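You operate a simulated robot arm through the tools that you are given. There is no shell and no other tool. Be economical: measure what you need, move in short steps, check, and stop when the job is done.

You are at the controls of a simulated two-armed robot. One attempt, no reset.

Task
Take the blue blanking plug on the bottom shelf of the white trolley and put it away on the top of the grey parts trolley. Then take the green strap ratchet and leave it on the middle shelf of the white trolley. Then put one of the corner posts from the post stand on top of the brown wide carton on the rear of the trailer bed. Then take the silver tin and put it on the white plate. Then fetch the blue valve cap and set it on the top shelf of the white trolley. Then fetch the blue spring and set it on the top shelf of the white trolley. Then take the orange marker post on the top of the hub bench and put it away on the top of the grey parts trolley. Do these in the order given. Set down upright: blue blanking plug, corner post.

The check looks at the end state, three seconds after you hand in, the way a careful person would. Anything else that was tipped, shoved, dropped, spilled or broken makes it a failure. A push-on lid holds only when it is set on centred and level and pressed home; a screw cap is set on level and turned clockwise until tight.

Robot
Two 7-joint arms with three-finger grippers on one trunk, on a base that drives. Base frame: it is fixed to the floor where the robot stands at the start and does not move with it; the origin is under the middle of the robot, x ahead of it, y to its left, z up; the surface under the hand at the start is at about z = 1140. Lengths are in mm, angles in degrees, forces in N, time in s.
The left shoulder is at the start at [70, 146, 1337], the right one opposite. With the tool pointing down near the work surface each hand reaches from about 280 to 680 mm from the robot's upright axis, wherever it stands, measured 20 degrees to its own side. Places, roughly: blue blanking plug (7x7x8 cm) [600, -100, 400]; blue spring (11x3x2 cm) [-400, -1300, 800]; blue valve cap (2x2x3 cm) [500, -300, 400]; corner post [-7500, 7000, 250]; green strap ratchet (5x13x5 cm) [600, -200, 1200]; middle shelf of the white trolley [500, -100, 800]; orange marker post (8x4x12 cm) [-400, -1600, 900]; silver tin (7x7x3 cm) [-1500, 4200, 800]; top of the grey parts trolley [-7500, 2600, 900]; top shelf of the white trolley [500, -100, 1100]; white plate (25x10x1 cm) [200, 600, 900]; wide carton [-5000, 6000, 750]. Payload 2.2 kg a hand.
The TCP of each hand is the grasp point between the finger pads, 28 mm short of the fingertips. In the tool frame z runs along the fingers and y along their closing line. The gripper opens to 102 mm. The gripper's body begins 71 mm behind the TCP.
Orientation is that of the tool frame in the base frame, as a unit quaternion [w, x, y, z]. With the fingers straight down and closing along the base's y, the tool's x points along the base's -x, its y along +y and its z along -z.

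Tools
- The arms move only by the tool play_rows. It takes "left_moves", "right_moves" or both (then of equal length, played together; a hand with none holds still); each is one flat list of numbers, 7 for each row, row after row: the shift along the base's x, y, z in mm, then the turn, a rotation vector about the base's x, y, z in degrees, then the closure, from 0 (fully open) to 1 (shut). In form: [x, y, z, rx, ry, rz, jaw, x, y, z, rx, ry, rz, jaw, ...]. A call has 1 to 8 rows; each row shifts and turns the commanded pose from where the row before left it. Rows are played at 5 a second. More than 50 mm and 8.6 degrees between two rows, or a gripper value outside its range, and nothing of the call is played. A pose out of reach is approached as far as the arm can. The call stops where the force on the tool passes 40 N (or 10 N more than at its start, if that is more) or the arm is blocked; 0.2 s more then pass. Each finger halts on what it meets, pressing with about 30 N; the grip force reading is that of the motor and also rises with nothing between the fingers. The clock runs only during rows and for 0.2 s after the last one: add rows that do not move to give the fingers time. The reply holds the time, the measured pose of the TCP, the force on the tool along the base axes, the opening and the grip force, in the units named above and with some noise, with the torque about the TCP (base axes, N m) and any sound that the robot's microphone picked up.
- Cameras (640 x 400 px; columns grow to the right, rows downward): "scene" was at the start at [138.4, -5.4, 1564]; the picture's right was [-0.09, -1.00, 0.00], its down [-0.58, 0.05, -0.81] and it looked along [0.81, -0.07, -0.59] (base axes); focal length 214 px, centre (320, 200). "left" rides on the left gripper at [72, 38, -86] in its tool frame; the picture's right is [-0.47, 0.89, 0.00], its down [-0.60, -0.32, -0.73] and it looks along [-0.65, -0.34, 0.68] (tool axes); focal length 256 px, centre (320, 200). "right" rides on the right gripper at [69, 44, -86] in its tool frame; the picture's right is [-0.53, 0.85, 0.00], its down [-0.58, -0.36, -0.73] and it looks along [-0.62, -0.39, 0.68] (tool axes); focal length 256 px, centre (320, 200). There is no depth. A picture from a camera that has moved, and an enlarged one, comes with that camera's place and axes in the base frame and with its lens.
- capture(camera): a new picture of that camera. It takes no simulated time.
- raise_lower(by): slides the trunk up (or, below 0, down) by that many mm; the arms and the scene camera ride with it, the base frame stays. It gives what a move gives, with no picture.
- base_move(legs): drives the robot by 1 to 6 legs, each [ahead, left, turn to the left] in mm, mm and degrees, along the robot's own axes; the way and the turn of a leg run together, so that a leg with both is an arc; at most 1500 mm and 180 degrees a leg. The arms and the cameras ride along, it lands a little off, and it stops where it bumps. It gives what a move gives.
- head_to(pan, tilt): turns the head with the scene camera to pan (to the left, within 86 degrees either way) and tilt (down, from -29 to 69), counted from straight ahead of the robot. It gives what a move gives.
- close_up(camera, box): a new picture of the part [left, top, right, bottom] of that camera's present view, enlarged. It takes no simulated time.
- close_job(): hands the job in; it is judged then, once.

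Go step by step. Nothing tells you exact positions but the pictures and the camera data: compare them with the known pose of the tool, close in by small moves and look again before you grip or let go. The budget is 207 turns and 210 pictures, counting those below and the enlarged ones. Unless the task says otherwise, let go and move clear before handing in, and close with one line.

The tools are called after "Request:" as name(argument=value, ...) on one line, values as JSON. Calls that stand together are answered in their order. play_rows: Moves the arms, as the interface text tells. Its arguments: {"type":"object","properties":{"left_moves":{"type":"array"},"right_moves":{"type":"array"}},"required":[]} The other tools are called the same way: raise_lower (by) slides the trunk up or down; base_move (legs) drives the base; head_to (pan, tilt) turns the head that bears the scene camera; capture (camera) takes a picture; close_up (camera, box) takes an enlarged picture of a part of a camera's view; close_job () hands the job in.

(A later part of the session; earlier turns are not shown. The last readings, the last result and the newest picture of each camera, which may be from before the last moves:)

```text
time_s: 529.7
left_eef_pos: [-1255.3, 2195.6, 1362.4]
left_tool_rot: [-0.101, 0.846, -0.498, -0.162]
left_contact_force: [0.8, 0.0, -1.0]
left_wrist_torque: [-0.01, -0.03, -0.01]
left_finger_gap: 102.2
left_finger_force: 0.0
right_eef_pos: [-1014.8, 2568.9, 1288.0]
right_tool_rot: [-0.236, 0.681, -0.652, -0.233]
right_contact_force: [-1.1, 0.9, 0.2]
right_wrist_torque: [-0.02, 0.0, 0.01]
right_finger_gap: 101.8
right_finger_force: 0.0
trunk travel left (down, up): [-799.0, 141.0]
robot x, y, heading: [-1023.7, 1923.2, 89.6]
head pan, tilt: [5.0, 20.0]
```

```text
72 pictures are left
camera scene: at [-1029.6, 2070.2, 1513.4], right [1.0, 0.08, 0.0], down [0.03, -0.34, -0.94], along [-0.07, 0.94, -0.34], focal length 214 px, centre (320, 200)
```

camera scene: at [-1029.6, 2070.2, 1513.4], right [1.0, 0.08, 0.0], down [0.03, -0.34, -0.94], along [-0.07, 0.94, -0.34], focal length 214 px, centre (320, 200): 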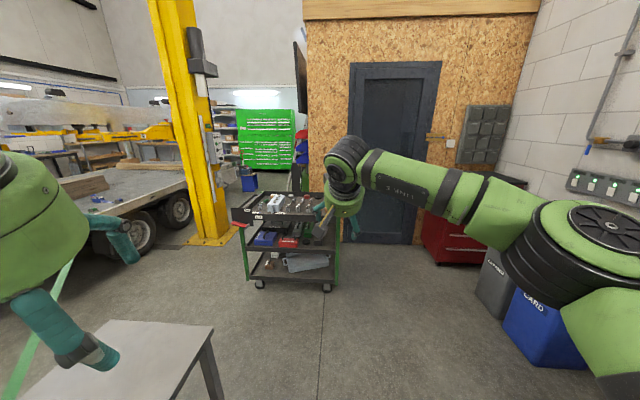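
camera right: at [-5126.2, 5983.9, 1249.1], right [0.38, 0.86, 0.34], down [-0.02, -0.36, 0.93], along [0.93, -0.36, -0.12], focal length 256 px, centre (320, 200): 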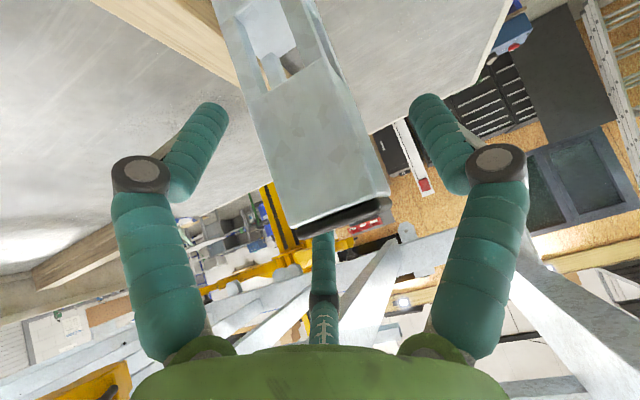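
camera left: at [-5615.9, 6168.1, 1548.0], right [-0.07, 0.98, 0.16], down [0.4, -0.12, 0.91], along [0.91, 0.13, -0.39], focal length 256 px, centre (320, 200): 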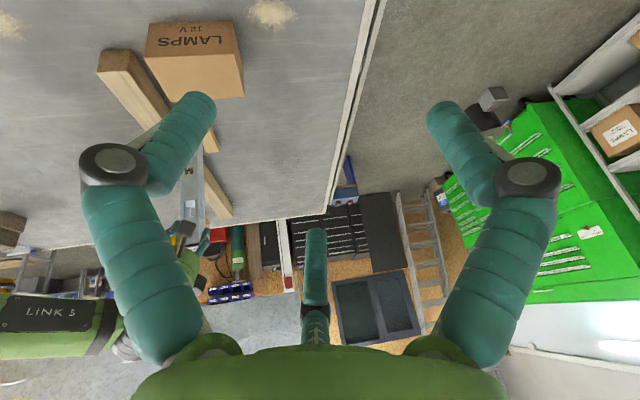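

Request:
close_up(camera="scene", box=[225, 180, 345, 255])

```text
5.33 times, centred on (285, 218) of scene
camera zoom: at [-1029.6, 2070.2, 1513.4], right [1.0, 0.08, 0.0], down [0.03, -0.34, -0.94], along [-0.07, 0.94, -0.34], focal length 1144 px, centre (507, 107)
```

zoom: 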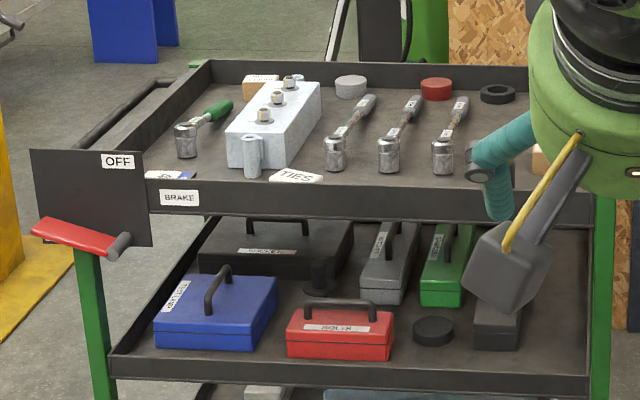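

I passed with no contact. The silver tin is at about (-1508,4216,760), nearest to the cart's west side, so I'll come at it from there (south of the lift plate).

Request:
base_move(legs=[[1150, 0, 0], [0, 1150, 0], [0, 0, -90], [0, 700, 0]])

Request:
head_to(pan=20, tilt=35)

Request:
capture(camera="scene")

```text
time_s: 548.2
left_eef_pos: [-1895.3, 4002.2, 1363.6]
left_tool_rot: [0.185, -0.243, 0.951, 0.041]
left_contact_force: [-0.2, 0.0, -0.2]
left_wrist_torque: [0.0, 0.0, -0.02]
left_finger_gap: 101.8
left_finger_force: 0.2
right_eef_pos: [-1522.2, 3758.4, 1287.6]
right_tool_rot: [0.333, -0.018, 0.943, -0.003]
right_contact_force: [0.4, 0.2, -0.4]
right_wrist_torque: [0.02, -0.03, 0.02]
right_finger_gap: 102.0
right_finger_force: 0.1
trunk travel left (down, up): [-799.0, 141.0]
robot x, y, heading: [-2167.4, 3775.0, -0.8]
head pan, tilt: [5.0, 20.0]
```

```text
time_s: 549.0
left_eef_pos: [-1892.8, 4002.6, 1363.2]
left_tool_rot: [0.185, -0.245, 0.951, 0.041]
left_contact_force: [-0.6, -0.2, -0.1]
left_wrist_torque: [-0.04, 0.02, 0.0]
left_finger_gap: 101.7
left_finger_force: 0.0
right_eef_pos: [-1521.4, 3761.2, 1287.1]
right_tool_rot: [0.332, -0.019, 0.943, -0.003]
right_contact_force: [0.6, 0.5, -0.2]
right_wrist_torque: [0.01, -0.01, 0.02]
right_finger_gap: 102.1
right_finger_force: 0.0
trunk travel left (down, up): [-799.0, 141.0]
robot x, y, heading: [-2163.5, 3770.0, -1.0]
head pan, tilt: [20.0, 35.0]
```

```text
70 pictures are left
camera scene: at [-2031.0, 3803.3, 1489.5], right [0.33, -0.94, 0.0], down [-0.54, -0.19, -0.82], along [0.77, 0.27, -0.57], focal length 214 px, centre (320, 200)
```

scene: 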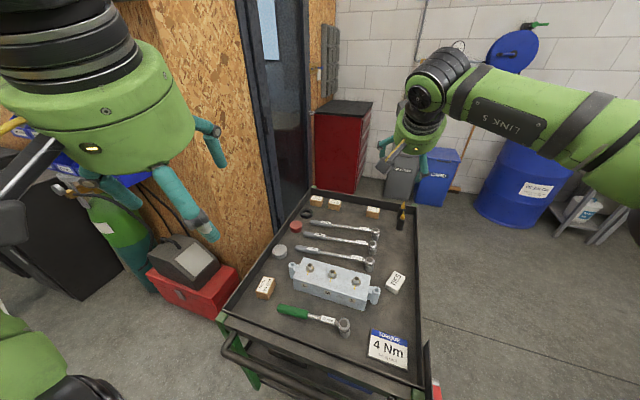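

The tin sits close to the tray's north rim, so I'll take it with the left hand pointing straight down, closing along x. First I un-tilt and yaw the left hand and draw the right hand back.

Request:
play_rows(left_moves=[0, 0, 0, -3.3, 6.5, 0, 0, 0, 0, 0, -3.3, 6.5, 0, 0, 0, 0, 0, -3.3, 6.5, 0, 0, 0, 0, 0, 0, 0, 7.5, 0, 0, 0, 0, 0, 0, 7.5, 0, 0, 0, 0, 0, 0, 7.5, 0, 0, 0, 0, 0, 0, 7.5, 0, 0, 0, 0, 0, 0, 7.5, 0], right_moves=[-25, -12, 0, 0, 0, 0, 0, -25, -12, 0, 0, 0, 0, 0, -25, -12, 0, 0, 0, 0, 0, -25, -12, 0, 0, 0, 0, 0, -25, -12, 0, 0, 0, 0, 0, -25, -12, 0, 0, 0, 0, 0, -25, -12, 0, 0, 0, 0, 0, -25, -12, 0, 0, 0, 0, 0])

Request:
play_rows(left_moves=[0, 0, 0, 0, 0, 7.5, 0, 0, 0, 0, 0, 0, 7.5, 0, 0, 0, 0, 0, 0, 7.5, 0])

Request:
base_move(legs=[[55, 180, 1]])

Request:
capture(camera="left")

```text
time_s: 550.8
left_eef_pos: [-1896.2, 4001.3, 1362.2]
left_tool_rot: [0.0, -0.548, 0.837, 0.0]
left_contact_force: [-0.2, -0.3, 0.6]
left_wrist_torque: [0.03, -0.04, 0.0]
left_finger_gap: 101.9
left_finger_force: 0.1
right_eef_pos: [-1723.4, 3664.1, 1289.2]
right_tool_rot: [0.332, -0.019, 0.943, -0.002]
right_contact_force: [-0.2, 0.3, -0.5]
right_wrist_torque: [0.03, 0.0, 0.01]
right_finger_gap: 102.2
right_finger_force: 0.1
trunk travel left (down, up): [-799.0, 141.0]
robot x, y, heading: [-2164.9, 3774.4, -0.7]
head pan, tilt: [20.0, 35.0]
```

```text
time_s: 551.6
left_eef_pos: [-1895.5, 4003.0, 1362.9]
left_tool_rot: [0.0, -0.701, 0.713, 0.001]
left_contact_force: [-1.3, 0.0, 0.5]
left_wrist_torque: [-0.01, 0.0, 0.02]
left_finger_gap: 102.0
left_finger_force: 0.0
right_eef_pos: [-1720.6, 3665.7, 1288.2]
right_tool_rot: [0.332, -0.019, 0.943, -0.002]
right_contact_force: [-1.6, -0.1, 0.0]
right_wrist_torque: [-0.03, 0.03, 0.02]
right_finger_gap: 102.1
right_finger_force: 0.0
trunk travel left (down, up): [-799.0, 141.0]
robot x, y, heading: [-2169.1, 3771.9, -0.8]
head pan, tilt: [20.0, 35.0]
```

```text
time_s: 553.1
left_eef_pos: [-1845.1, 4182.4, 1363.0]
left_tool_rot: [0.003, -0.706, 0.708, 0.001]
left_contact_force: [-0.6, -0.4, 0.0]
left_wrist_torque: [0.04, 0.01, 0.0]
left_finger_gap: 102.0
left_finger_force: 0.0
right_eef_pos: [-1664.9, 3848.9, 1288.2]
right_tool_rot: [0.333, -0.026, 0.943, 0.002]
right_contact_force: [-0.3, -0.7, 0.4]
right_wrist_torque: [0.02, -0.01, 0.09]
right_finger_gap: 101.9
right_finger_force: 0.1
trunk travel left (down, up): [-799.0, 141.0]
robot x, y, heading: [-2106.8, 3951.6, 0.2]
head pan, tilt: [20.0, 35.0]
```

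```text
69 pictures are left
camera left: at [-1881.0, 4110.4, 1450.0], right [-0.88, 0.47, 0.0], down [0.32, 0.6, 0.73], along [0.34, 0.65, -0.68], focal length 256 px, centre (320, 200)
```

left: 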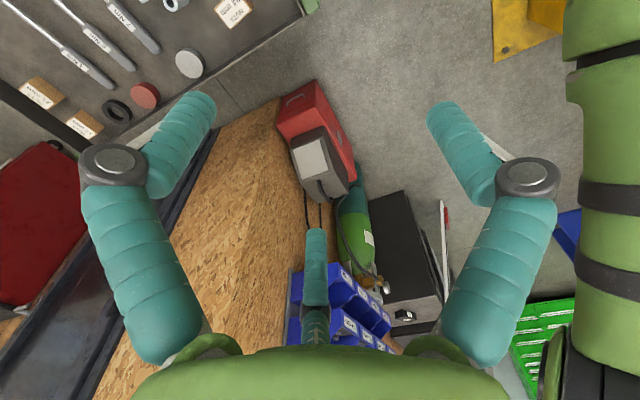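

Tin seen at about (-1487,4174). I lower the trunk and extend the left hand over it.

Request:
raise_lower(by=-300)

Request:
play_rows(left_moves=[45, 0, 0, 0, 0, 0, 0, 45, 0, 0, 0, 0, 0, 0, 45, 0, 0, 0, 0, 0, 0, 45, 0, -10, 0, 0, 0, 0, 45, 0, -20, 0, 0, 0, 0, 45, 0, -20, 0, 0, 0, 0, 45, -4, -20, 0, 0, 0, 0, 43, -4, -20, 0, 0, 0, 0])

Request:
capture(camera="left")

Request:
capture(camera="scene")

```text
time_s: 556.1
left_eef_pos: [-1843.6, 4187.6, 1061.7]
left_tool_rot: [0.0, -0.706, 0.708, 0.001]
left_contact_force: [-0.7, -0.4, -1.0]
left_wrist_torque: [0.01, 0.01, 0.01]
left_finger_gap: 101.9
left_finger_force: 0.1
right_eef_pos: [-1665.0, 3853.6, 988.1]
right_tool_rot: [0.332, -0.027, 0.943, 0.001]
right_contact_force: [0.1, -0.6, 0.0]
right_wrist_torque: [0.01, 0.02, 0.01]
right_finger_gap: 101.9
right_finger_force: 0.1
trunk travel left (down, up): [-499.0, 441.0]
robot x, y, heading: [-2108.7, 3952.6, 0.2]
head pan, tilt: [20.0, 35.0]
```

```text
time_s: 558.0
left_eef_pos: [-1500.5, 4170.7, 968.1]
left_tool_rot: [0.0, -0.705, 0.709, 0.001]
left_contact_force: [-0.5, 0.5, -0.5]
left_wrist_torque: [0.02, 0.03, 0.04]
left_finger_gap: 102.1
left_finger_force: 0.1
left hand out of reach, approached as far as the arm can: row 8
right_eef_pos: [-1663.4, 3852.8, 987.1]
right_tool_rot: [0.332, -0.027, 0.943, 0.001]
right_contact_force: [-0.5, 0.8, 1.1]
right_wrist_torque: [0.0, -0.01, -0.04]
right_finger_gap: 101.9
right_finger_force: 0.1
trunk travel left (down, up): [-499.0, 441.0]
robot x, y, heading: [-2109.4, 3949.0, 0.3]
head pan, tilt: [20.0, 35.0]
```

```text
68 pictures are left
camera left: at [-1537.6, 4097.5, 1055.0], right [-0.88, 0.47, 0.0], down [0.32, 0.6, 0.73], along [0.34, 0.65, -0.68], focal length 256 px, centre (320, 200)
```

left: 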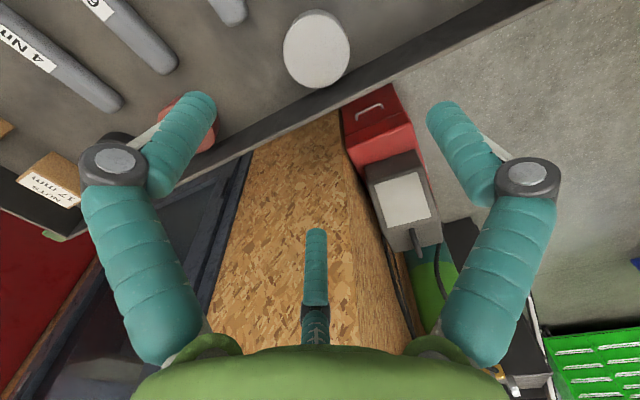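

```text
67 pictures are left
camera scene: at [-1975.2, 3984.9, 1189.4], right [0.35, -0.94, 0.0], down [-0.54, -0.2, -0.82], along [0.77, 0.28, -0.57], focal length 214 px, centre (320, 200)
```

scene: 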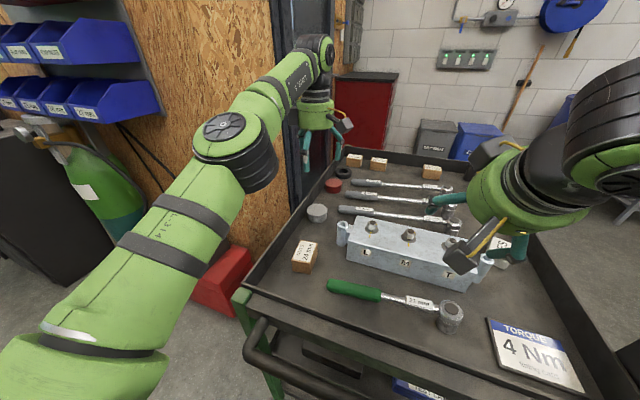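

The left hand is over the tin. I raise the right hand out of the way, then lower with the trunk.

Request:
play_rows(right_moves=[-30, -20, 30, 0, 0, 0, 0, -30, -20, 30, 0, 0, 0, 0, -30, -20, 30, 0, 0, 0, 0, -30, -20, 30, 0, 0, 0, 0])

Request:
raise_lower(by=-140)

Request:
capture(camera="left")

```text
time_s: 559.0
left_eef_pos: [-1503.6, 4168.5, 971.2]
left_tool_rot: [0.002, -0.706, 0.708, 0.0]
left_contact_force: [-0.2, 0.8, 0.3]
left_wrist_torque: [-0.01, 0.0, 0.01]
left_finger_gap: 102.0
left_finger_force: 0.1
right_eef_pos: [-1787.4, 3770.6, 1107.5]
right_tool_rot: [0.333, -0.027, 0.943, 0.0]
right_contact_force: [0.5, -0.2, -0.3]
right_wrist_torque: [-0.01, 0.0, -0.01]
right_finger_gap: 102.0
right_finger_force: 0.0
trunk travel left (down, up): [-499.0, 441.0]
robot x, y, heading: [-2107.4, 3953.0, 0.2]
head pan, tilt: [20.0, 35.0]
```

```text
time_s: 560.6
left_eef_pos: [-1501.9, 4172.2, 832.1]
left_tool_rot: [0.004, -0.707, 0.707, -0.002]
left_contact_force: [10.0, 4.0, 21.1]
left_wrist_torque: [0.99, -0.82, -0.22]
left_finger_gap: 102.3
left_finger_force: 0.0
right_eef_pos: [-1785.9, 3771.7, 967.9]
right_tool_rot: [0.332, -0.028, 0.943, 0.001]
right_contact_force: [0.3, -0.2, -0.1]
right_wrist_torque: [-0.02, 0.0, -0.02]
right_finger_gap: 101.9
right_finger_force: 0.0
trunk travel left (down, up): [-359.0, 581.0]
robot x, y, heading: [-2107.8, 3947.9, 0.2]
head pan, tilt: [20.0, 35.0]
```

```text
66 pictures are left
camera left: at [-1539.1, 4098.2, 919.0], right [-0.88, 0.47, -0.01], down [0.31, 0.6, 0.74], along [0.35, 0.65, -0.68], focal length 256 px, centre (320, 200)
```

left: 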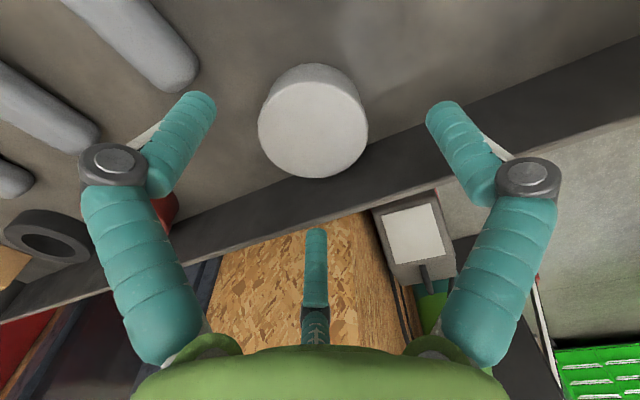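

The contact tells me the gripper really has three fingers (as drawn): the far one landed on the tray rim. I lift, yaw -32° so no finger points at the rim, and centre over the tin.

Request:
raise_lower(by=40)

Request:
play_rows(left_moves=[0, 0, 0, 0, 0, -8, 0, 0, 0, 0, 0, 0, -8, 0, 0, 0, 0, 0, 0, -8, 0, 3, 0, 0, 0, 0, -8, 0, 6, -2, 0, 0, 0, 0, 0])

Request:
capture(camera="left")

```text
time_s: 561.5
left_eef_pos: [-1501.1, 4169.8, 868.1]
left_tool_rot: [0.0, -0.706, 0.708, 0.002]
left_contact_force: [0.3, -1.1, -0.2]
left_wrist_torque: [0.02, 0.02, 0.01]
left_finger_gap: 101.9
left_finger_force: 0.0
right_eef_pos: [-1784.4, 3771.1, 1006.6]
right_tool_rot: [0.332, -0.028, 0.943, 0.001]
right_contact_force: [0.0, 0.0, 0.0]
right_wrist_torque: [-0.01, 0.03, 0.01]
right_finger_gap: 102.0
right_finger_force: 0.1
trunk travel left (down, up): [-399.0, 541.0]
robot x, y, heading: [-2108.9, 3953.1, 0.4]
head pan, tilt: [20.0, 35.0]
```

```text
time_s: 562.6
left_eef_pos: [-1500.7, 4171.3, 869.6]
left_tool_rot: [0.0, -0.483, 0.875, 0.0]
left_contact_force: [-0.2, 0.3, -0.1]
left_wrist_torque: [0.0, -0.03, 0.02]
left_finger_gap: 102.0
left_finger_force: 0.1
left hand out of reach, approached as far as the arm can: row 5
right_eef_pos: [-1784.7, 3773.0, 1007.4]
right_tool_rot: [0.332, -0.027, 0.943, 0.0]
right_contact_force: [0.2, -0.7, 0.6]
right_wrist_torque: [0.01, -0.01, 0.01]
right_finger_gap: 101.8
right_finger_force: 0.0
trunk travel left (down, up): [-399.0, 541.0]
robot x, y, heading: [-2111.2, 3948.9, 0.2]
head pan, tilt: [20.0, 35.0]
```

```text
65 pictures are left
camera left: at [-1570.3, 4129.5, 955.9], right [-0.5, 0.87, 0.0], down [0.59, 0.34, 0.73], along [0.63, 0.37, -0.68], focal length 256 px, centre (320, 200)
```

left: 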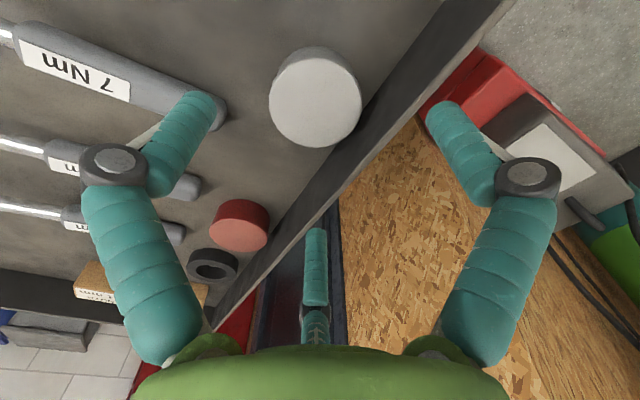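

The tin touches the rim, so I offset the hand 16 mm south, then lower.

Request:
play_rows(left_moves=[0, -8, 0, 0, 0, 0, 0, 0, -8, 0, 0, 0, 0, 0])

Request:
raise_lower(by=-55)

Request:
capture(camera="left")

```text
time_s: 563.2
left_eef_pos: [-1501.2, 4154.6, 869.2]
left_tool_rot: [0.0, -0.484, 0.875, 0.001]
left_contact_force: [0.0, 0.4, 0.4]
left_wrist_torque: [-0.02, 0.01, -0.03]
left_finger_gap: 102.0
left_finger_force: 0.0
right_eef_pos: [-1783.6, 3771.8, 1006.6]
right_tool_rot: [0.333, -0.028, 0.943, 0.001]
right_contact_force: [0.5, -0.8, 0.2]
right_wrist_torque: [0.0, 0.01, 0.02]
right_finger_gap: 102.0
right_finger_force: 0.1
trunk travel left (down, up): [-399.0, 541.0]
robot x, y, heading: [-2109.3, 3949.9, 0.6]
head pan, tilt: [20.0, 35.0]
```

```text
time_s: 564.2
left_eef_pos: [-1501.3, 4154.0, 812.7]
left_tool_rot: [0.0, -0.483, 0.876, 0.0]
left_contact_force: [0.2, -0.1, 0.1]
left_wrist_torque: [-0.01, -0.01, 0.01]
left_finger_gap: 102.1
left_finger_force: 0.1
right_eef_pos: [-1785.4, 3772.6, 951.0]
right_tool_rot: [0.332, -0.027, 0.943, 0.0]
right_contact_force: [-1.2, 0.4, 0.4]
right_wrist_torque: [0.02, 0.04, -0.01]
right_finger_gap: 102.1
right_finger_force: 0.0
trunk travel left (down, up): [-344.0, 596.0]
robot x, y, heading: [-2109.4, 3953.1, 0.4]
head pan, tilt: [20.0, 35.0]
```

```text
64 pictures are left
camera left: at [-1570.5, 4113.2, 900.6], right [-0.5, 0.86, 0.0], down [0.59, 0.34, 0.73], along [0.63, 0.37, -0.68], focal length 256 px, centre (320, 200)
```

left: 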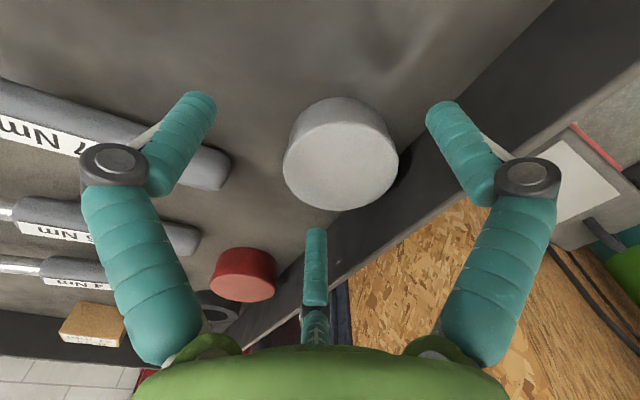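

Request:
raise_lower(by=-27)

Request:
play_rows(left_moves=[0, 0, 0, 0, 0, 0, 0.1, 0, 0, 0, 0, 0, 0, 0.2, 0, 0, 0, 0, 0, 0, 0.35, 0, 0, 0, 0, 0, 0, 1, 0, 0, 0, 0, 0, 0, 1, 0, 0, 0, 0, 0, 0, 1])

Request:
capture(camera="left")

```text
time_s: 564.9
left_eef_pos: [-1500.5, 4153.9, 787.0]
left_tool_rot: [0.002, -0.483, 0.875, 0.0]
left_contact_force: [-0.1, -0.5, -0.2]
left_wrist_torque: [0.02, -0.01, -0.04]
left_finger_gap: 102.1
left_finger_force: 0.1
right_eef_pos: [-1784.5, 3772.0, 924.1]
right_tool_rot: [0.332, -0.028, 0.943, 0.0]
right_contact_force: [0.0, -0.3, 0.2]
right_wrist_torque: [-0.02, -0.03, 0.0]
right_finger_gap: 102.0
right_finger_force: 0.0
trunk travel left (down, up): [-317.0, 623.0]
robot x, y, heading: [-2111.7, 3951.3, 0.3]
head pan, tilt: [20.0, 35.0]
```

```text
time_s: 566.3
left_eef_pos: [-1503.8, 4155.3, 791.5]
left_tool_rot: [0.003, -0.484, 0.875, 0.0]
left_contact_force: [-1.5, 6.7, 23.3]
left_wrist_torque: [0.61, 0.99, -0.19]
left_finger_gap: 69.0
left_finger_force: 29.6
right_eef_pos: [-1786.3, 3772.7, 927.1]
right_tool_rot: [0.335, -0.029, 0.942, 0.002]
right_contact_force: [0.0, -0.3, -0.6]
right_wrist_torque: [0.01, -0.01, -0.02]
right_finger_gap: 102.2
right_finger_force: 0.1
trunk travel left (down, up): [-317.0, 623.0]
robot x, y, heading: [-2108.2, 3952.8, 0.5]
head pan, tilt: [20.0, 35.0]
```

```text
63 pictures are left
camera left: at [-1573.0, 4113.5, 876.5], right [-0.5, 0.86, 0.0], down [0.58, 0.34, 0.74], along [0.64, 0.37, -0.68], focal length 256 px, centre (320, 200)
```

left: 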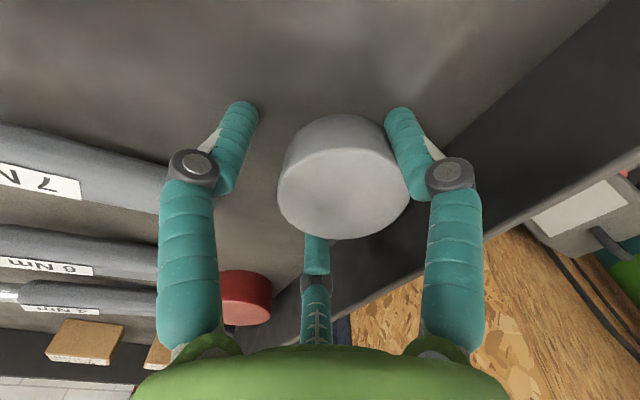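

The thumb is standing on something. I open a bit, raise 6 mm, recentre over the tin and close again.

Request:
play_rows(left_moves=[0, 0, 3, 0, 0, 0, 0.15, 0, 0, 3, 0, 0, 0, 0.15, 0, 4, 0, 0, 0, 0, 0.15, 0, 4, 0, 0, 0, 0, 0.15])

Request:
base_move(legs=[[8, 0, 0]])

Request:
play_rows(left_moves=[0, 0, 0, 0, 0, 0, 0.3, 0, 0, 0, 0, 0, 0, 1, 0, 0, 0, 0, 0, 0, 1, 0, 0, 0, 0, 0, 0, 1])

Request:
capture(camera="left")

```text
time_s: 567.3
left_eef_pos: [-1502.3, 4163.5, 791.7]
left_tool_rot: [0.001, -0.484, 0.875, 0.0]
left_contact_force: [-0.3, -0.5, -0.4]
left_wrist_torque: [0.03, 0.04, 0.05]
left_finger_gap: 86.7
left_finger_force: 0.0
right_eef_pos: [-1785.9, 3771.5, 924.1]
right_tool_rot: [0.333, -0.028, 0.943, 0.0]
right_contact_force: [0.2, -0.6, 0.3]
right_wrist_torque: [0.02, 0.01, -0.03]
right_finger_gap: 102.2
right_finger_force: 0.1
trunk travel left (down, up): [-317.0, 623.0]
robot x, y, heading: [-2107.2, 3955.1, 0.3]
head pan, tilt: [20.0, 35.0]
```

```text
time_s: 568.1
left_eef_pos: [-1493.7, 4162.3, 792.1]
left_tool_rot: [0.002, -0.484, 0.875, -0.001]
left_contact_force: [1.2, -0.1, -1.0]
left_wrist_torque: [-0.01, 0.03, 0.0]
left_finger_gap: 86.7
left_finger_force: 0.0
right_eef_pos: [-1777.9, 3772.6, 924.7]
right_tool_rot: [0.333, -0.027, 0.943, 0.0]
right_contact_force: [0.2, 0.3, 0.0]
right_wrist_torque: [0.01, 0.05, 0.01]
right_finger_gap: 102.2
right_finger_force: 0.0
trunk travel left (down, up): [-317.0, 623.0]
robot x, y, heading: [-2102.1, 3954.0, 0.2]
head pan, tilt: [20.0, 35.0]
```

```text
time_s: 569.1
left_eef_pos: [-1495.9, 4162.8, 793.0]
left_tool_rot: [0.002, -0.484, 0.875, -0.001]
left_contact_force: [-0.5, 0.6, 3.4]
left_wrist_torque: [-0.02, 0.12, -0.02]
left_finger_gap: 60.3
left_finger_force: 30.0
right_eef_pos: [-1777.9, 3773.0, 925.2]
right_tool_rot: [0.332, -0.028, 0.943, 0.001]
right_contact_force: [0.3, 0.9, -0.7]
right_wrist_torque: [-0.01, 0.03, 0.03]
right_finger_gap: 101.8
right_finger_force: 0.1
trunk travel left (down, up): [-317.0, 623.0]
robot x, y, heading: [-2102.3, 3949.3, 0.1]
head pan, tilt: [20.0, 35.0]
```

```text
62 pictures are left
camera left: at [-1564.2, 4121.5, 878.9], right [-0.5, 0.86, 0.0], down [0.59, 0.34, 0.73], along [0.64, 0.37, -0.68], focal length 256 px, centre (320, 200)
```

left: 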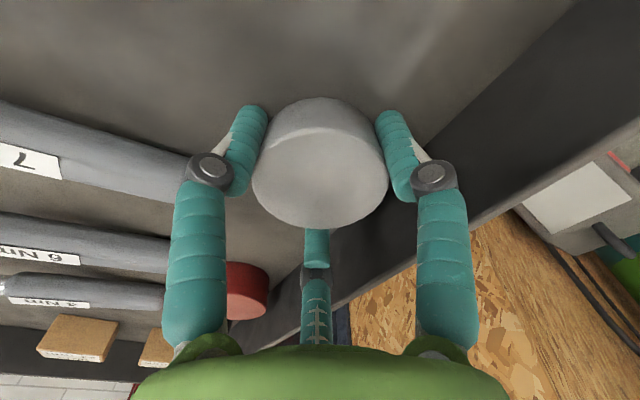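

The tin is centred in all three fingers. Lifting.

Request:
raise_lower(by=80)

Request:
capture(camera="left")

```text
time_s: 570.2
left_eef_pos: [-1495.1, 4162.7, 872.3]
left_tool_rot: [0.002, -0.484, 0.875, -0.001]
left_contact_force: [-0.2, 0.1, -1.7]
left_wrist_torque: [-0.02, 0.01, -0.01]
left_finger_gap: 60.1
left_finger_force: 29.9
right_eef_pos: [-1775.9, 3772.1, 1005.3]
right_tool_rot: [0.331, -0.028, 0.943, 0.001]
right_contact_force: [-0.3, -0.2, -0.3]
right_wrist_torque: [-0.03, -0.04, 0.01]
right_finger_gap: 102.0
right_finger_force: 0.1
trunk travel left (down, up): [-397.0, 543.0]
robot x, y, heading: [-2102.1, 3950.5, 0.1]
head pan, tilt: [20.0, 35.0]
```

```text
61 pictures are left
camera left: at [-1563.6, 4121.3, 958.3], right [-0.5, 0.86, 0.0], down [0.59, 0.34, 0.73], along [0.63, 0.37, -0.68], focal length 256 px, centre (320, 200)
```

left: 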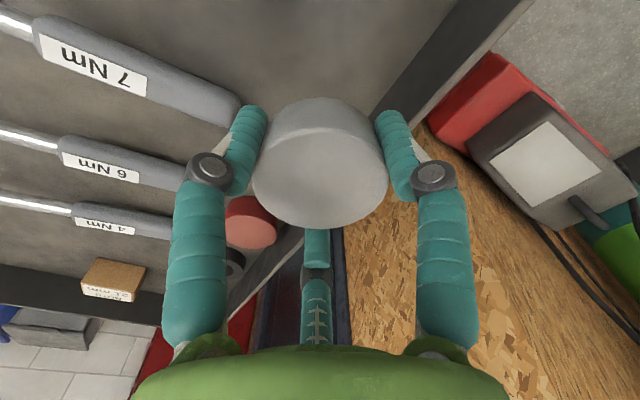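

The tin is held. I raise the trunk and drive to the bench by the white trolley, keeping heading 0 and strafing.

Request:
raise_lower(by=200)

Request:
base_move(legs=[[0, -860, 0], [1050, 0, 0], [0, -1350, 0], [0, -1350, 0]])

Request:
head_to(pan=20, tilt=25)

Request:
capture(camera="scene")

```text
time_s: 572.4
left_eef_pos: [-1493.8, 4162.4, 1070.8]
left_tool_rot: [0.001, -0.484, 0.875, 0.0]
left_contact_force: [-0.4, 0.8, -0.6]
left_wrist_torque: [-0.01, -0.01, -0.01]
left_finger_gap: 60.3
left_finger_force: 29.9
right_eef_pos: [-1775.1, 3771.9, 1205.0]
right_tool_rot: [0.331, -0.028, 0.943, 0.0]
right_contact_force: [-0.2, -0.2, -0.3]
right_wrist_torque: [-0.03, -0.02, -0.02]
right_finger_gap: 102.1
right_finger_force: 0.1
trunk travel left (down, up): [-597.0, 343.0]
robot x, y, heading: [-2101.9, 3953.6, 0.5]
head pan, tilt: [20.0, 35.0]
```

```text
time_s: 574.6
left_eef_pos: [-1498.5, 3976.2, 1071.5]
left_tool_rot: [0.001, -0.487, 0.873, -0.001]
left_contact_force: [0.1, 0.1, -1.5]
left_wrist_torque: [-0.02, -0.01, -0.03]
left_finger_gap: 60.1
left_finger_force: 29.5
right_eef_pos: [-1780.5, 3584.7, 1204.7]
right_tool_rot: [0.332, -0.03, 0.943, 0.0]
right_contact_force: [-0.2, 0.1, 0.0]
right_wrist_torque: [-0.03, 0.01, 0.0]
right_finger_gap: 101.9
right_finger_force: 0.1
trunk travel left (down, up): [-597.0, 343.0]
robot x, y, heading: [-2104.1, 3763.2, 0.6]
head pan, tilt: [20.0, 35.0]
stopped in leg 1: the robot was blocked; the commanded pose is now the measured one
```

```text
time_s: 575.4
left_eef_pos: [-1498.4, 3972.7, 1071.7]
left_tool_rot: [0.001, -0.485, 0.874, 0.0]
left_contact_force: [0.6, -0.5, -1.0]
left_wrist_torque: [-0.01, 0.03, 0.02]
left_finger_gap: 60.1
left_finger_force: 29.9
right_eef_pos: [-1779.6, 3581.7, 1203.4]
right_tool_rot: [0.331, -0.029, 0.943, 0.001]
right_contact_force: [-0.8, 0.0, -0.1]
right_wrist_torque: [-0.01, 0.02, -0.03]
right_finger_gap: 101.9
right_finger_force: 0.1
trunk travel left (down, up): [-597.0, 343.0]
robot x, y, heading: [-2104.6, 3758.6, 0.3]
head pan, tilt: [20.0, 25.0]
```

```text
60 pictures are left
camera scene: at [-1967.3, 3795.0, 1303.1], right [0.35, -0.94, 0.0], down [-0.4, -0.15, -0.91], along [0.85, 0.32, -0.42], focal length 214 px, centre (320, 200)
```

scene: 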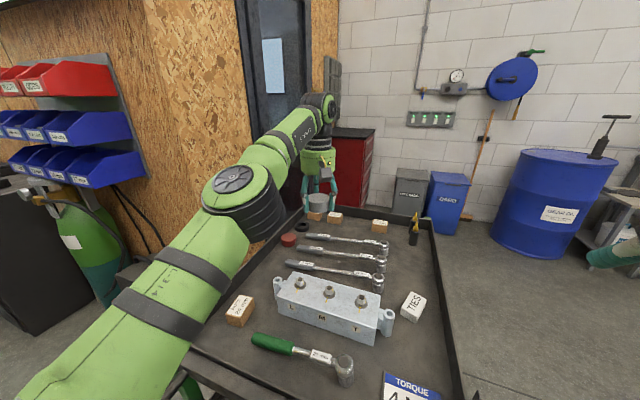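

My base touched the brake panel sticking out of the cart's corner; nothing has fallen. I back away west first, then strafe south.

Request:
base_move(legs=[[-110, 40, 0], [0, -720, 0], [1180, 0, 0], [0, -1350, 0], [0, -1350, 0]])

Request:
head_to(pan=20, tilt=25)

Request:
capture(camera="scene")

```text
time_s: 598.3
left_eef_pos: [-413.8, 616.2, 1071.4]
left_tool_rot: [0.002, -0.478, 0.879, -0.001]
left_contact_force: [-0.6, -1.1, -1.5]
left_wrist_torque: [0.0, -0.01, 0.0]
left_finger_gap: 60.3
left_finger_force: 30.0
right_eef_pos: [-701.8, 228.7, 1204.2]
right_tool_rot: [0.332, -0.022, 0.943, -0.002]
right_contact_force: [0.2, -0.6, 0.1]
right_wrist_torque: [-0.02, -0.01, -0.02]
right_finger_gap: 102.2
right_finger_force: 0.0
trunk travel left (down, up): [-597.0, 343.0]
robot x, y, heading: [-1023.6, 411.7, -0.6]
head pan, tilt: [20.0, 25.0]
```

```text
time_s: 598.9
left_eef_pos: [-413.7, 614.6, 1072.1]
left_tool_rot: [0.001, -0.478, 0.879, 0.0]
left_contact_force: [0.6, 0.4, -0.7]
left_wrist_torque: [-0.04, 0.01, 0.02]
left_finger_gap: 60.2
left_finger_force: 30.0
right_eef_pos: [-701.7, 229.1, 1205.6]
right_tool_rot: [0.332, -0.02, 0.943, -0.002]
right_contact_force: [0.2, -0.2, 0.0]
right_wrist_torque: [-0.01, 0.01, -0.01]
right_finger_gap: 101.9
right_finger_force: 0.0
trunk travel left (down, up): [-597.0, 343.0]
robot x, y, heading: [-1018.1, 409.8, -0.5]
head pan, tilt: [20.0, 25.0]
```

```text
59 pictures are left
camera scene: at [-885.9, 445.2, 1303.2], right [0.33, -0.94, 0.0], down [-0.4, -0.14, -0.91], along [0.85, 0.3, -0.42], focal length 214 px, centre (320, 200)
```

scene: 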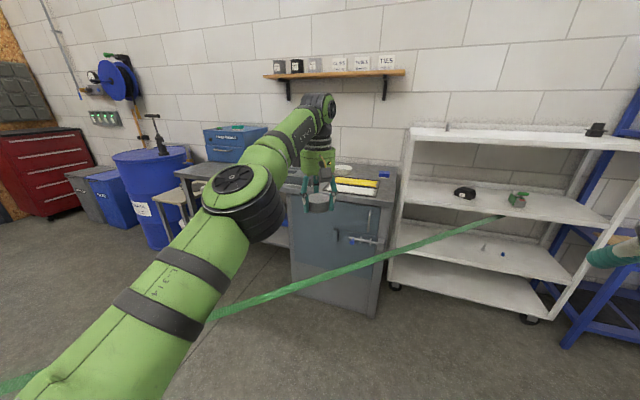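

Tin still held. I drive up to the bench and look with the left camera.

Request:
base_move(legs=[[480, 0, 0.5]])

Request:
head_to(pan=15, tilt=35)

Request:
capture(camera="scene")

Request:
capture(camera="left")

```text
time_s: 601.8
left_eef_pos: [61.3, 620.5, 1071.4]
left_tool_rot: [0.003, -0.484, 0.875, 0.0]
left_contact_force: [-0.1, -0.5, -1.5]
left_wrist_torque: [-0.01, 0.02, -0.02]
left_finger_gap: 60.1
left_finger_force: 29.5
right_eef_pos: [-220.1, 230.1, 1205.1]
right_tool_rot: [0.333, -0.026, 0.943, 0.0]
right_contact_force: [-0.2, 1.1, -0.4]
right_wrist_torque: [-0.02, 0.05, 0.01]
right_finger_gap: 102.0
right_finger_force: 0.1
trunk travel left (down, up): [-597.0, 343.0]
robot x, y, heading: [-542.5, 409.3, 0.1]
head pan, tilt: [20.0, 25.0]
```

```text
time_s: 602.5
left_eef_pos: [63.3, 620.6, 1072.2]
left_tool_rot: [0.002, -0.484, 0.875, -0.001]
left_contact_force: [0.3, -0.8, -1.4]
left_wrist_torque: [0.0, 0.03, 0.03]
left_finger_gap: 60.5
left_finger_force: 30.1
right_eef_pos: [-220.0, 230.5, 1204.5]
right_tool_rot: [0.331, -0.027, 0.943, 0.0]
right_contact_force: [-0.1, -0.8, -1.0]
right_wrist_torque: [0.04, 0.03, -0.02]
right_finger_gap: 101.9
right_finger_force: 0.1
trunk travel left (down, up): [-597.0, 343.0]
robot x, y, heading: [-543.8, 411.6, 0.1]
head pan, tilt: [15.0, 35.0]
```

```text
58 pictures are left
camera scene: at [-408.0, 436.1, 1287.4], right [0.26, -0.97, 0.0], down [-0.55, -0.15, -0.82], along [0.79, 0.21, -0.57], focal length 214 px, centre (320, 200)
```

scene: 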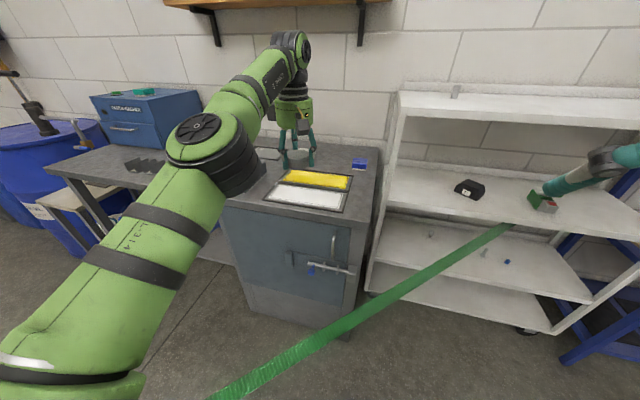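

```text
57 pictures are left
camera left: at [-6.0, 579.1, 1158.5], right [-0.5, 0.87, 0.0], down [0.59, 0.34, 0.73], along [0.63, 0.37, -0.68], focal length 256 px, centre (320, 200)
```

left: 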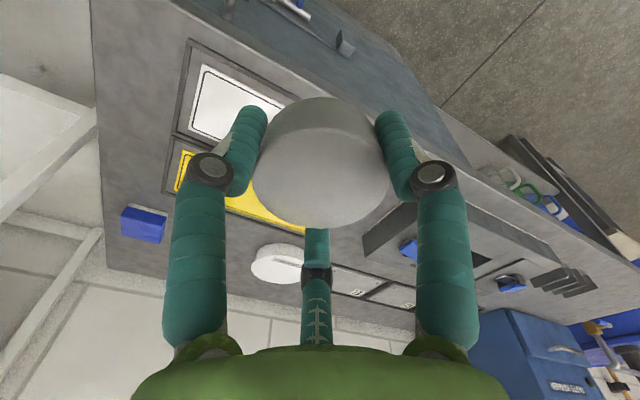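

The white plate spans about x 86–182, y 496–724, centre (134,610). I move the tin over it and lower.

Request:
base_move(legs=[[70, -8, 0]])

Request:
raise_lower(by=-90)

Request:
capture(camera="left")

Request:
close_up(camera="scene", box=[220, 120, 400, 240])

```text
time_s: 603.5
left_eef_pos: [131.6, 612.3, 1073.2]
left_tool_rot: [0.002, -0.484, 0.875, 0.0]
left_contact_force: [-0.3, -0.4, -1.0]
left_wrist_torque: [-0.03, -0.02, -0.01]
left_finger_gap: 60.0
left_finger_force: 30.3
right_eef_pos: [-152.2, 221.9, 1205.5]
right_tool_rot: [0.333, -0.026, 0.942, -0.001]
right_contact_force: [-0.6, 0.6, -0.5]
right_wrist_torque: [-0.01, -0.03, 0.01]
right_finger_gap: 102.2
right_finger_force: 0.0
trunk travel left (down, up): [-597.0, 343.0]
robot x, y, heading: [-474.6, 400.7, 0.1]
head pan, tilt: [15.0, 35.0]
```

```text
time_s: 604.8
left_eef_pos: [132.7, 612.2, 982.5]
left_tool_rot: [0.002, -0.483, 0.876, -0.002]
left_contact_force: [0.2, 0.2, -1.2]
left_wrist_torque: [0.0, 0.0, -0.02]
left_finger_gap: 60.3
left_finger_force: 29.9
right_eef_pos: [-149.8, 223.1, 1115.9]
right_tool_rot: [0.333, -0.026, 0.943, 0.0]
right_contact_force: [-0.5, 0.2, -0.1]
right_wrist_torque: [-0.01, -0.01, 0.0]
right_finger_gap: 102.2
right_finger_force: 0.1
trunk travel left (down, up): [-507.0, 433.0]
robot x, y, heading: [-476.7, 403.0, -0.0]
head pan, tilt: [15.0, 35.0]
```

```text
56 pictures are left
camera left: at [63.0, 571.2, 1069.0], right [-0.5, 0.87, 0.0], down [0.59, 0.34, 0.73], along [0.64, 0.37, -0.68], focal length 256 px, centre (320, 200)
```

left: 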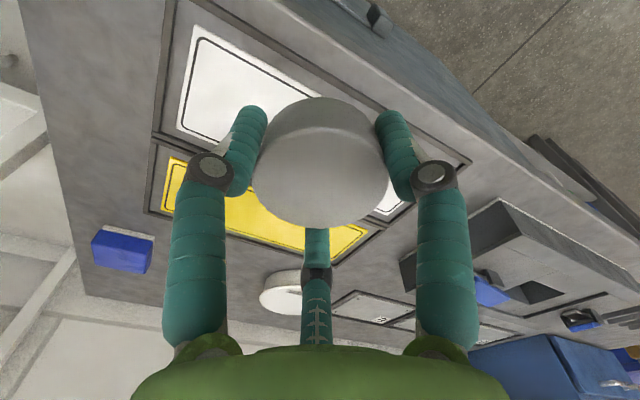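

```text
3.33 times, centred on (310, 180) of scene
camera zoom: at [-339.0, 428.3, 1197.5], right [0.26, -0.97, 0.0], down [-0.55, -0.15, -0.82], along [0.79, 0.21, -0.57], focal length 715 px, centre (353, 267)
```

zoom: 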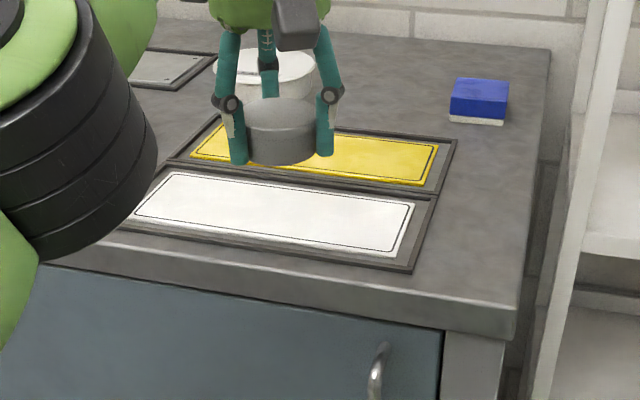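

Combining both views, the plate is lower than I assumed (z≈885), centre about (160,615). I move 28 mm further in and lower some more.

Request:
base_move(legs=[[28, 0, 0]])

Request:
raise_lower(by=-38)

Request:
close_up(camera="scene", box=[220, 120, 400, 240])

Request:
capture(camera="left")

```text
time_s: 605.6
left_eef_pos: [159.0, 612.1, 983.6]
left_tool_rot: [0.003, -0.483, 0.875, 0.0]
left_contact_force: [0.3, -0.1, -0.8]
left_wrist_torque: [-0.02, 0.01, 0.03]
left_finger_gap: 60.1
left_finger_force: 29.9
right_eef_pos: [-125.8, 223.1, 1116.5]
right_tool_rot: [0.333, -0.027, 0.942, 0.001]
right_contact_force: [-0.1, -0.4, -0.6]
right_wrist_torque: [0.02, 0.0, -0.01]
right_finger_gap: 102.0
right_finger_force: 0.0
trunk travel left (down, up): [-507.0, 433.0]
robot x, y, heading: [-444.4, 404.4, 0.2]
head pan, tilt: [15.0, 35.0]
```

```text
time_s: 606.4
left_eef_pos: [159.7, 612.2, 945.4]
left_tool_rot: [0.003, -0.484, 0.875, 0.0]
left_contact_force: [-0.2, -0.3, -1.3]
left_wrist_torque: [0.0, -0.03, -0.01]
left_finger_gap: 60.2
left_finger_force: 30.2
right_eef_pos: [-123.8, 222.4, 1077.4]
right_tool_rot: [0.333, -0.027, 0.943, 0.001]
right_contact_force: [-0.3, 0.3, 0.4]
right_wrist_torque: [0.03, -0.02, -0.03]
right_finger_gap: 101.7
right_finger_force: 0.0
trunk travel left (down, up): [-469.0, 471.0]
robot x, y, heading: [-445.8, 404.9, 0.1]
head pan, tilt: [15.0, 35.0]
```

```text
3.33 times, centred on (310, 180) of scene
camera zoom: at [-312.1, 428.3, 1159.5], right [0.26, -0.97, 0.0], down [-0.55, -0.15, -0.82], along [0.79, 0.21, -0.57], focal length 715 px, centre (353, 267)
```

zoom: 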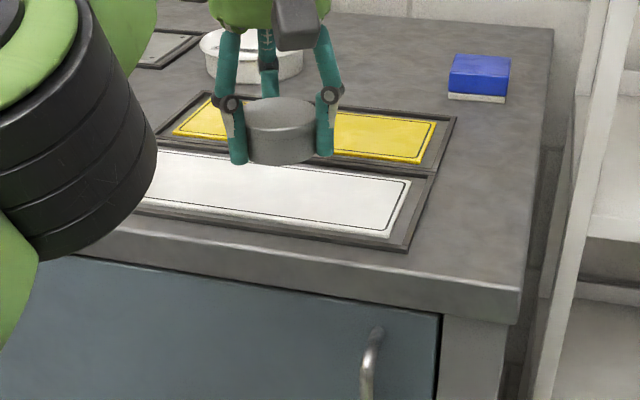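

```text
53 pictures are left
camera left: at [89.9, 571.1, 1031.4], right [-0.5, 0.87, 0.0], down [0.59, 0.34, 0.73], along [0.64, 0.37, -0.68], focal length 256 px, centre (320, 200)
```

left: 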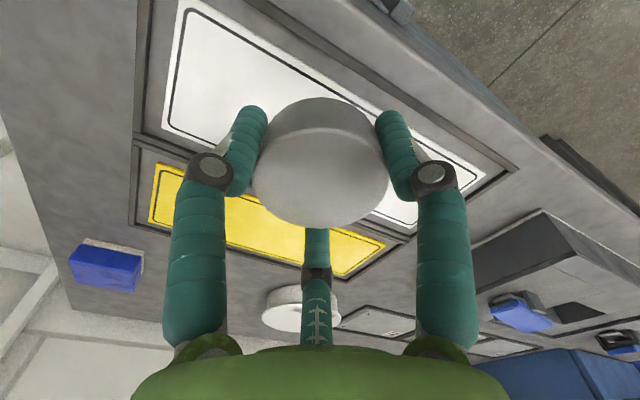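

Solving both views together gives plate z≈867 and centre x≈187. I move in 25 mm more and lower, then recheck.

Request:
base_move(legs=[[25, 0, 0]])

Request:
raise_lower(by=-22)

Request:
close_up(camera="scene", box=[220, 120, 400, 240])

```text
time_s: 607.2
left_eef_pos: [183.1, 611.4, 945.5]
left_tool_rot: [0.003, -0.484, 0.875, 0.0]
left_contact_force: [-1.3, 0.0, -0.9]
left_wrist_torque: [0.01, 0.01, -0.02]
left_finger_gap: 60.2
left_finger_force: 30.1
right_eef_pos: [-100.8, 221.7, 1077.7]
right_tool_rot: [0.333, -0.027, 0.942, 0.001]
right_contact_force: [-0.4, -0.2, 0.8]
right_wrist_torque: [0.01, -0.01, 0.02]
right_finger_gap: 102.1
right_finger_force: 0.0
trunk travel left (down, up): [-469.0, 471.0]
robot x, y, heading: [-422.5, 400.3, -0.1]
head pan, tilt: [15.0, 35.0]
```

```text
time_s: 607.9
left_eef_pos: [184.4, 612.3, 922.6]
left_tool_rot: [0.001, -0.483, 0.876, 0.0]
left_contact_force: [0.1, -0.7, -0.1]
left_wrist_torque: [-0.01, -0.01, -0.01]
left_finger_gap: 60.3
left_finger_force: 30.3
right_eef_pos: [-99.5, 222.6, 1055.1]
right_tool_rot: [0.333, -0.026, 0.943, 0.0]
right_contact_force: [-0.5, 0.5, -0.3]
right_wrist_torque: [-0.01, 0.03, 0.03]
right_finger_gap: 102.0
right_finger_force: 0.1
trunk travel left (down, up): [-447.0, 493.0]
robot x, y, heading: [-426.3, 404.5, 0.0]
head pan, tilt: [15.0, 35.0]
```

```text
3.33 times, centred on (310, 180) of scene
camera zoom: at [-287.2, 428.3, 1137.4], right [0.26, -0.97, 0.0], down [-0.55, -0.15, -0.82], along [0.79, 0.21, -0.57], focal length 715 px, centre (353, 267)
```

zoom: 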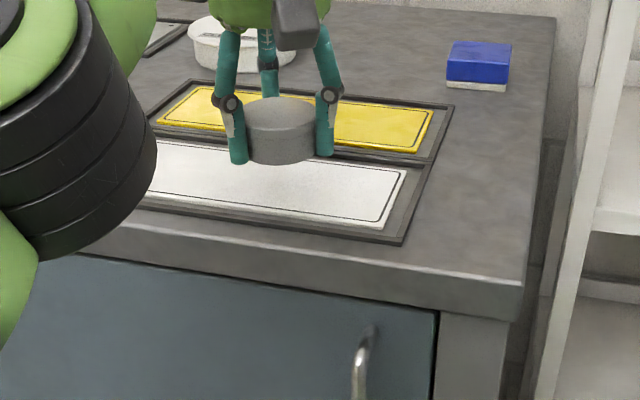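

Request:
raise_lower(by=-10)

Request:
raise_lower(by=-6)

Request:
close_up(camera="scene", box=[240, 130, 360, 210])

```text
time_s: 608.5
left_eef_pos: [184.0, 612.3, 913.2]
left_tool_rot: [0.003, -0.484, 0.875, 0.0]
left_contact_force: [-0.4, 0.2, -0.5]
left_wrist_torque: [0.03, -0.03, -0.01]
left_finger_gap: 60.1
left_finger_force: 29.9
right_eef_pos: [-100.5, 222.2, 1046.5]
right_tool_rot: [0.334, -0.027, 0.942, 0.001]
right_contact_force: [0.0, 1.0, 0.1]
right_wrist_torque: [0.02, 0.02, -0.03]
right_finger_gap: 102.1
right_finger_force: 0.0
trunk travel left (down, up): [-437.0, 503.0]
robot x, y, heading: [-425.6, 406.5, 0.3]
head pan, tilt: [15.0, 35.0]
```

```text
time_s: 609.0
left_eef_pos: [184.0, 612.9, 906.7]
left_tool_rot: [0.003, -0.483, 0.876, 0.0]
left_contact_force: [0.1, 0.4, -0.8]
left_wrist_torque: [0.02, 0.02, 0.01]
left_finger_gap: 60.1
left_finger_force: 30.0
right_eef_pos: [-99.8, 222.5, 1039.5]
right_tool_rot: [0.332, -0.027, 0.943, 0.001]
right_contact_force: [0.3, 0.3, 0.5]
right_wrist_torque: [0.03, -0.01, -0.02]
right_finger_gap: 102.4
right_finger_force: 0.0
trunk travel left (down, up): [-431.0, 509.0]
robot x, y, heading: [-425.9, 397.9, -0.0]
head pan, tilt: [15.0, 35.0]
```

```text
5.00 times, centred on (300, 170) of scene
camera zoom: at [-287.2, 428.2, 1121.4], right [0.26, -0.97, 0.0], down [-0.55, -0.15, -0.82], along [0.79, 0.21, -0.57], focal length 1072 px, centre (420, 350)
```

zoom: 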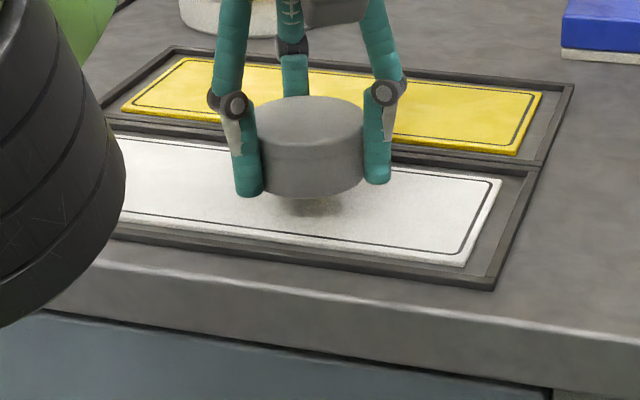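

The shadow shows the tin centred over the white plate, about 12 mm up. Lowering to contact.

Request:
raise_lower(by=-9)

Request:
raise_lower(by=-4)

Request:
raise_lower(by=-3)

Request:
close_up(camera="scene", box=[240, 130, 360, 210])

```text
time_s: 609.6
left_eef_pos: [184.2, 612.5, 898.5]
left_tool_rot: [0.002, -0.483, 0.875, -0.001]
left_contact_force: [0.1, 0.2, -0.9]
left_wrist_torque: [0.01, -0.03, 0.0]
left_finger_gap: 60.0
left_finger_force: 30.2
right_eef_pos: [-98.9, 221.6, 1030.9]
right_tool_rot: [0.334, -0.027, 0.942, 0.0]
right_contact_force: [0.5, 0.0, 0.6]
right_wrist_torque: [-0.02, 0.02, 0.0]
right_finger_gap: 101.9
right_finger_force: 0.1
trunk travel left (down, up): [-422.0, 518.0]
robot x, y, heading: [-420.3, 402.7, -0.0]
head pan, tilt: [15.0, 35.0]
```

```text
time_s: 610.1
left_eef_pos: [184.3, 612.2, 894.3]
left_tool_rot: [0.003, -0.483, 0.875, 0.0]
left_contact_force: [0.4, 0.1, -0.7]
left_wrist_torque: [-0.01, 0.0, 0.01]
left_finger_gap: 60.3
left_finger_force: 29.7
right_eef_pos: [-99.4, 221.7, 1027.2]
right_tool_rot: [0.333, -0.027, 0.942, 0.0]
right_contact_force: [-0.2, -0.2, 0.3]
right_wrist_torque: [-0.01, 0.03, 0.02]
right_finger_gap: 102.1
right_finger_force: 0.1
trunk travel left (down, up): [-418.0, 522.0]
robot x, y, heading: [-423.4, 404.6, 0.3]
head pan, tilt: [15.0, 35.0]
```

```text
time_s: 610.7
left_eef_pos: [183.9, 612.7, 891.7]
left_tool_rot: [0.003, -0.483, 0.875, -0.001]
left_contact_force: [-0.4, -0.3, -1.0]
left_wrist_torque: [0.0, 0.0, 0.01]
left_finger_gap: 60.4
left_finger_force: 29.7
right_eef_pos: [-99.5, 221.5, 1023.8]
right_tool_rot: [0.333, -0.027, 0.943, 0.0]
right_contact_force: [-0.5, 0.0, 0.4]
right_wrist_torque: [0.0, -0.02, 0.01]
right_finger_gap: 102.0
right_finger_force: 0.1
trunk travel left (down, up): [-415.0, 525.0]
robot x, y, heading: [-423.8, 405.1, 0.0]
head pan, tilt: [15.0, 35.0]
```

```text
5.00 times, centred on (300, 170) of scene
camera zoom: at [-287.1, 428.2, 1105.4], right [0.26, -0.97, 0.0], down [-0.55, -0.15, -0.82], along [0.79, 0.21, -0.57], focal length 1072 px, centre (420, 350)
```

zoom: 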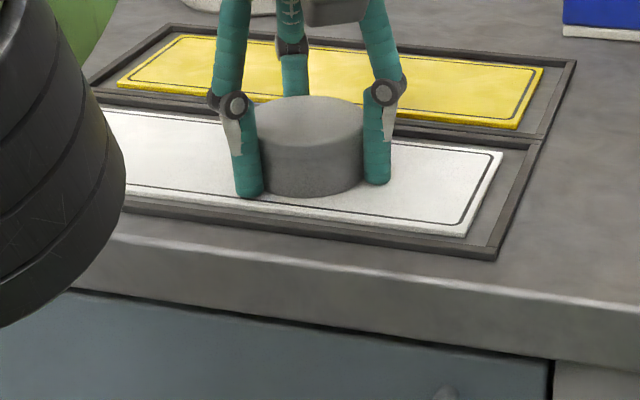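

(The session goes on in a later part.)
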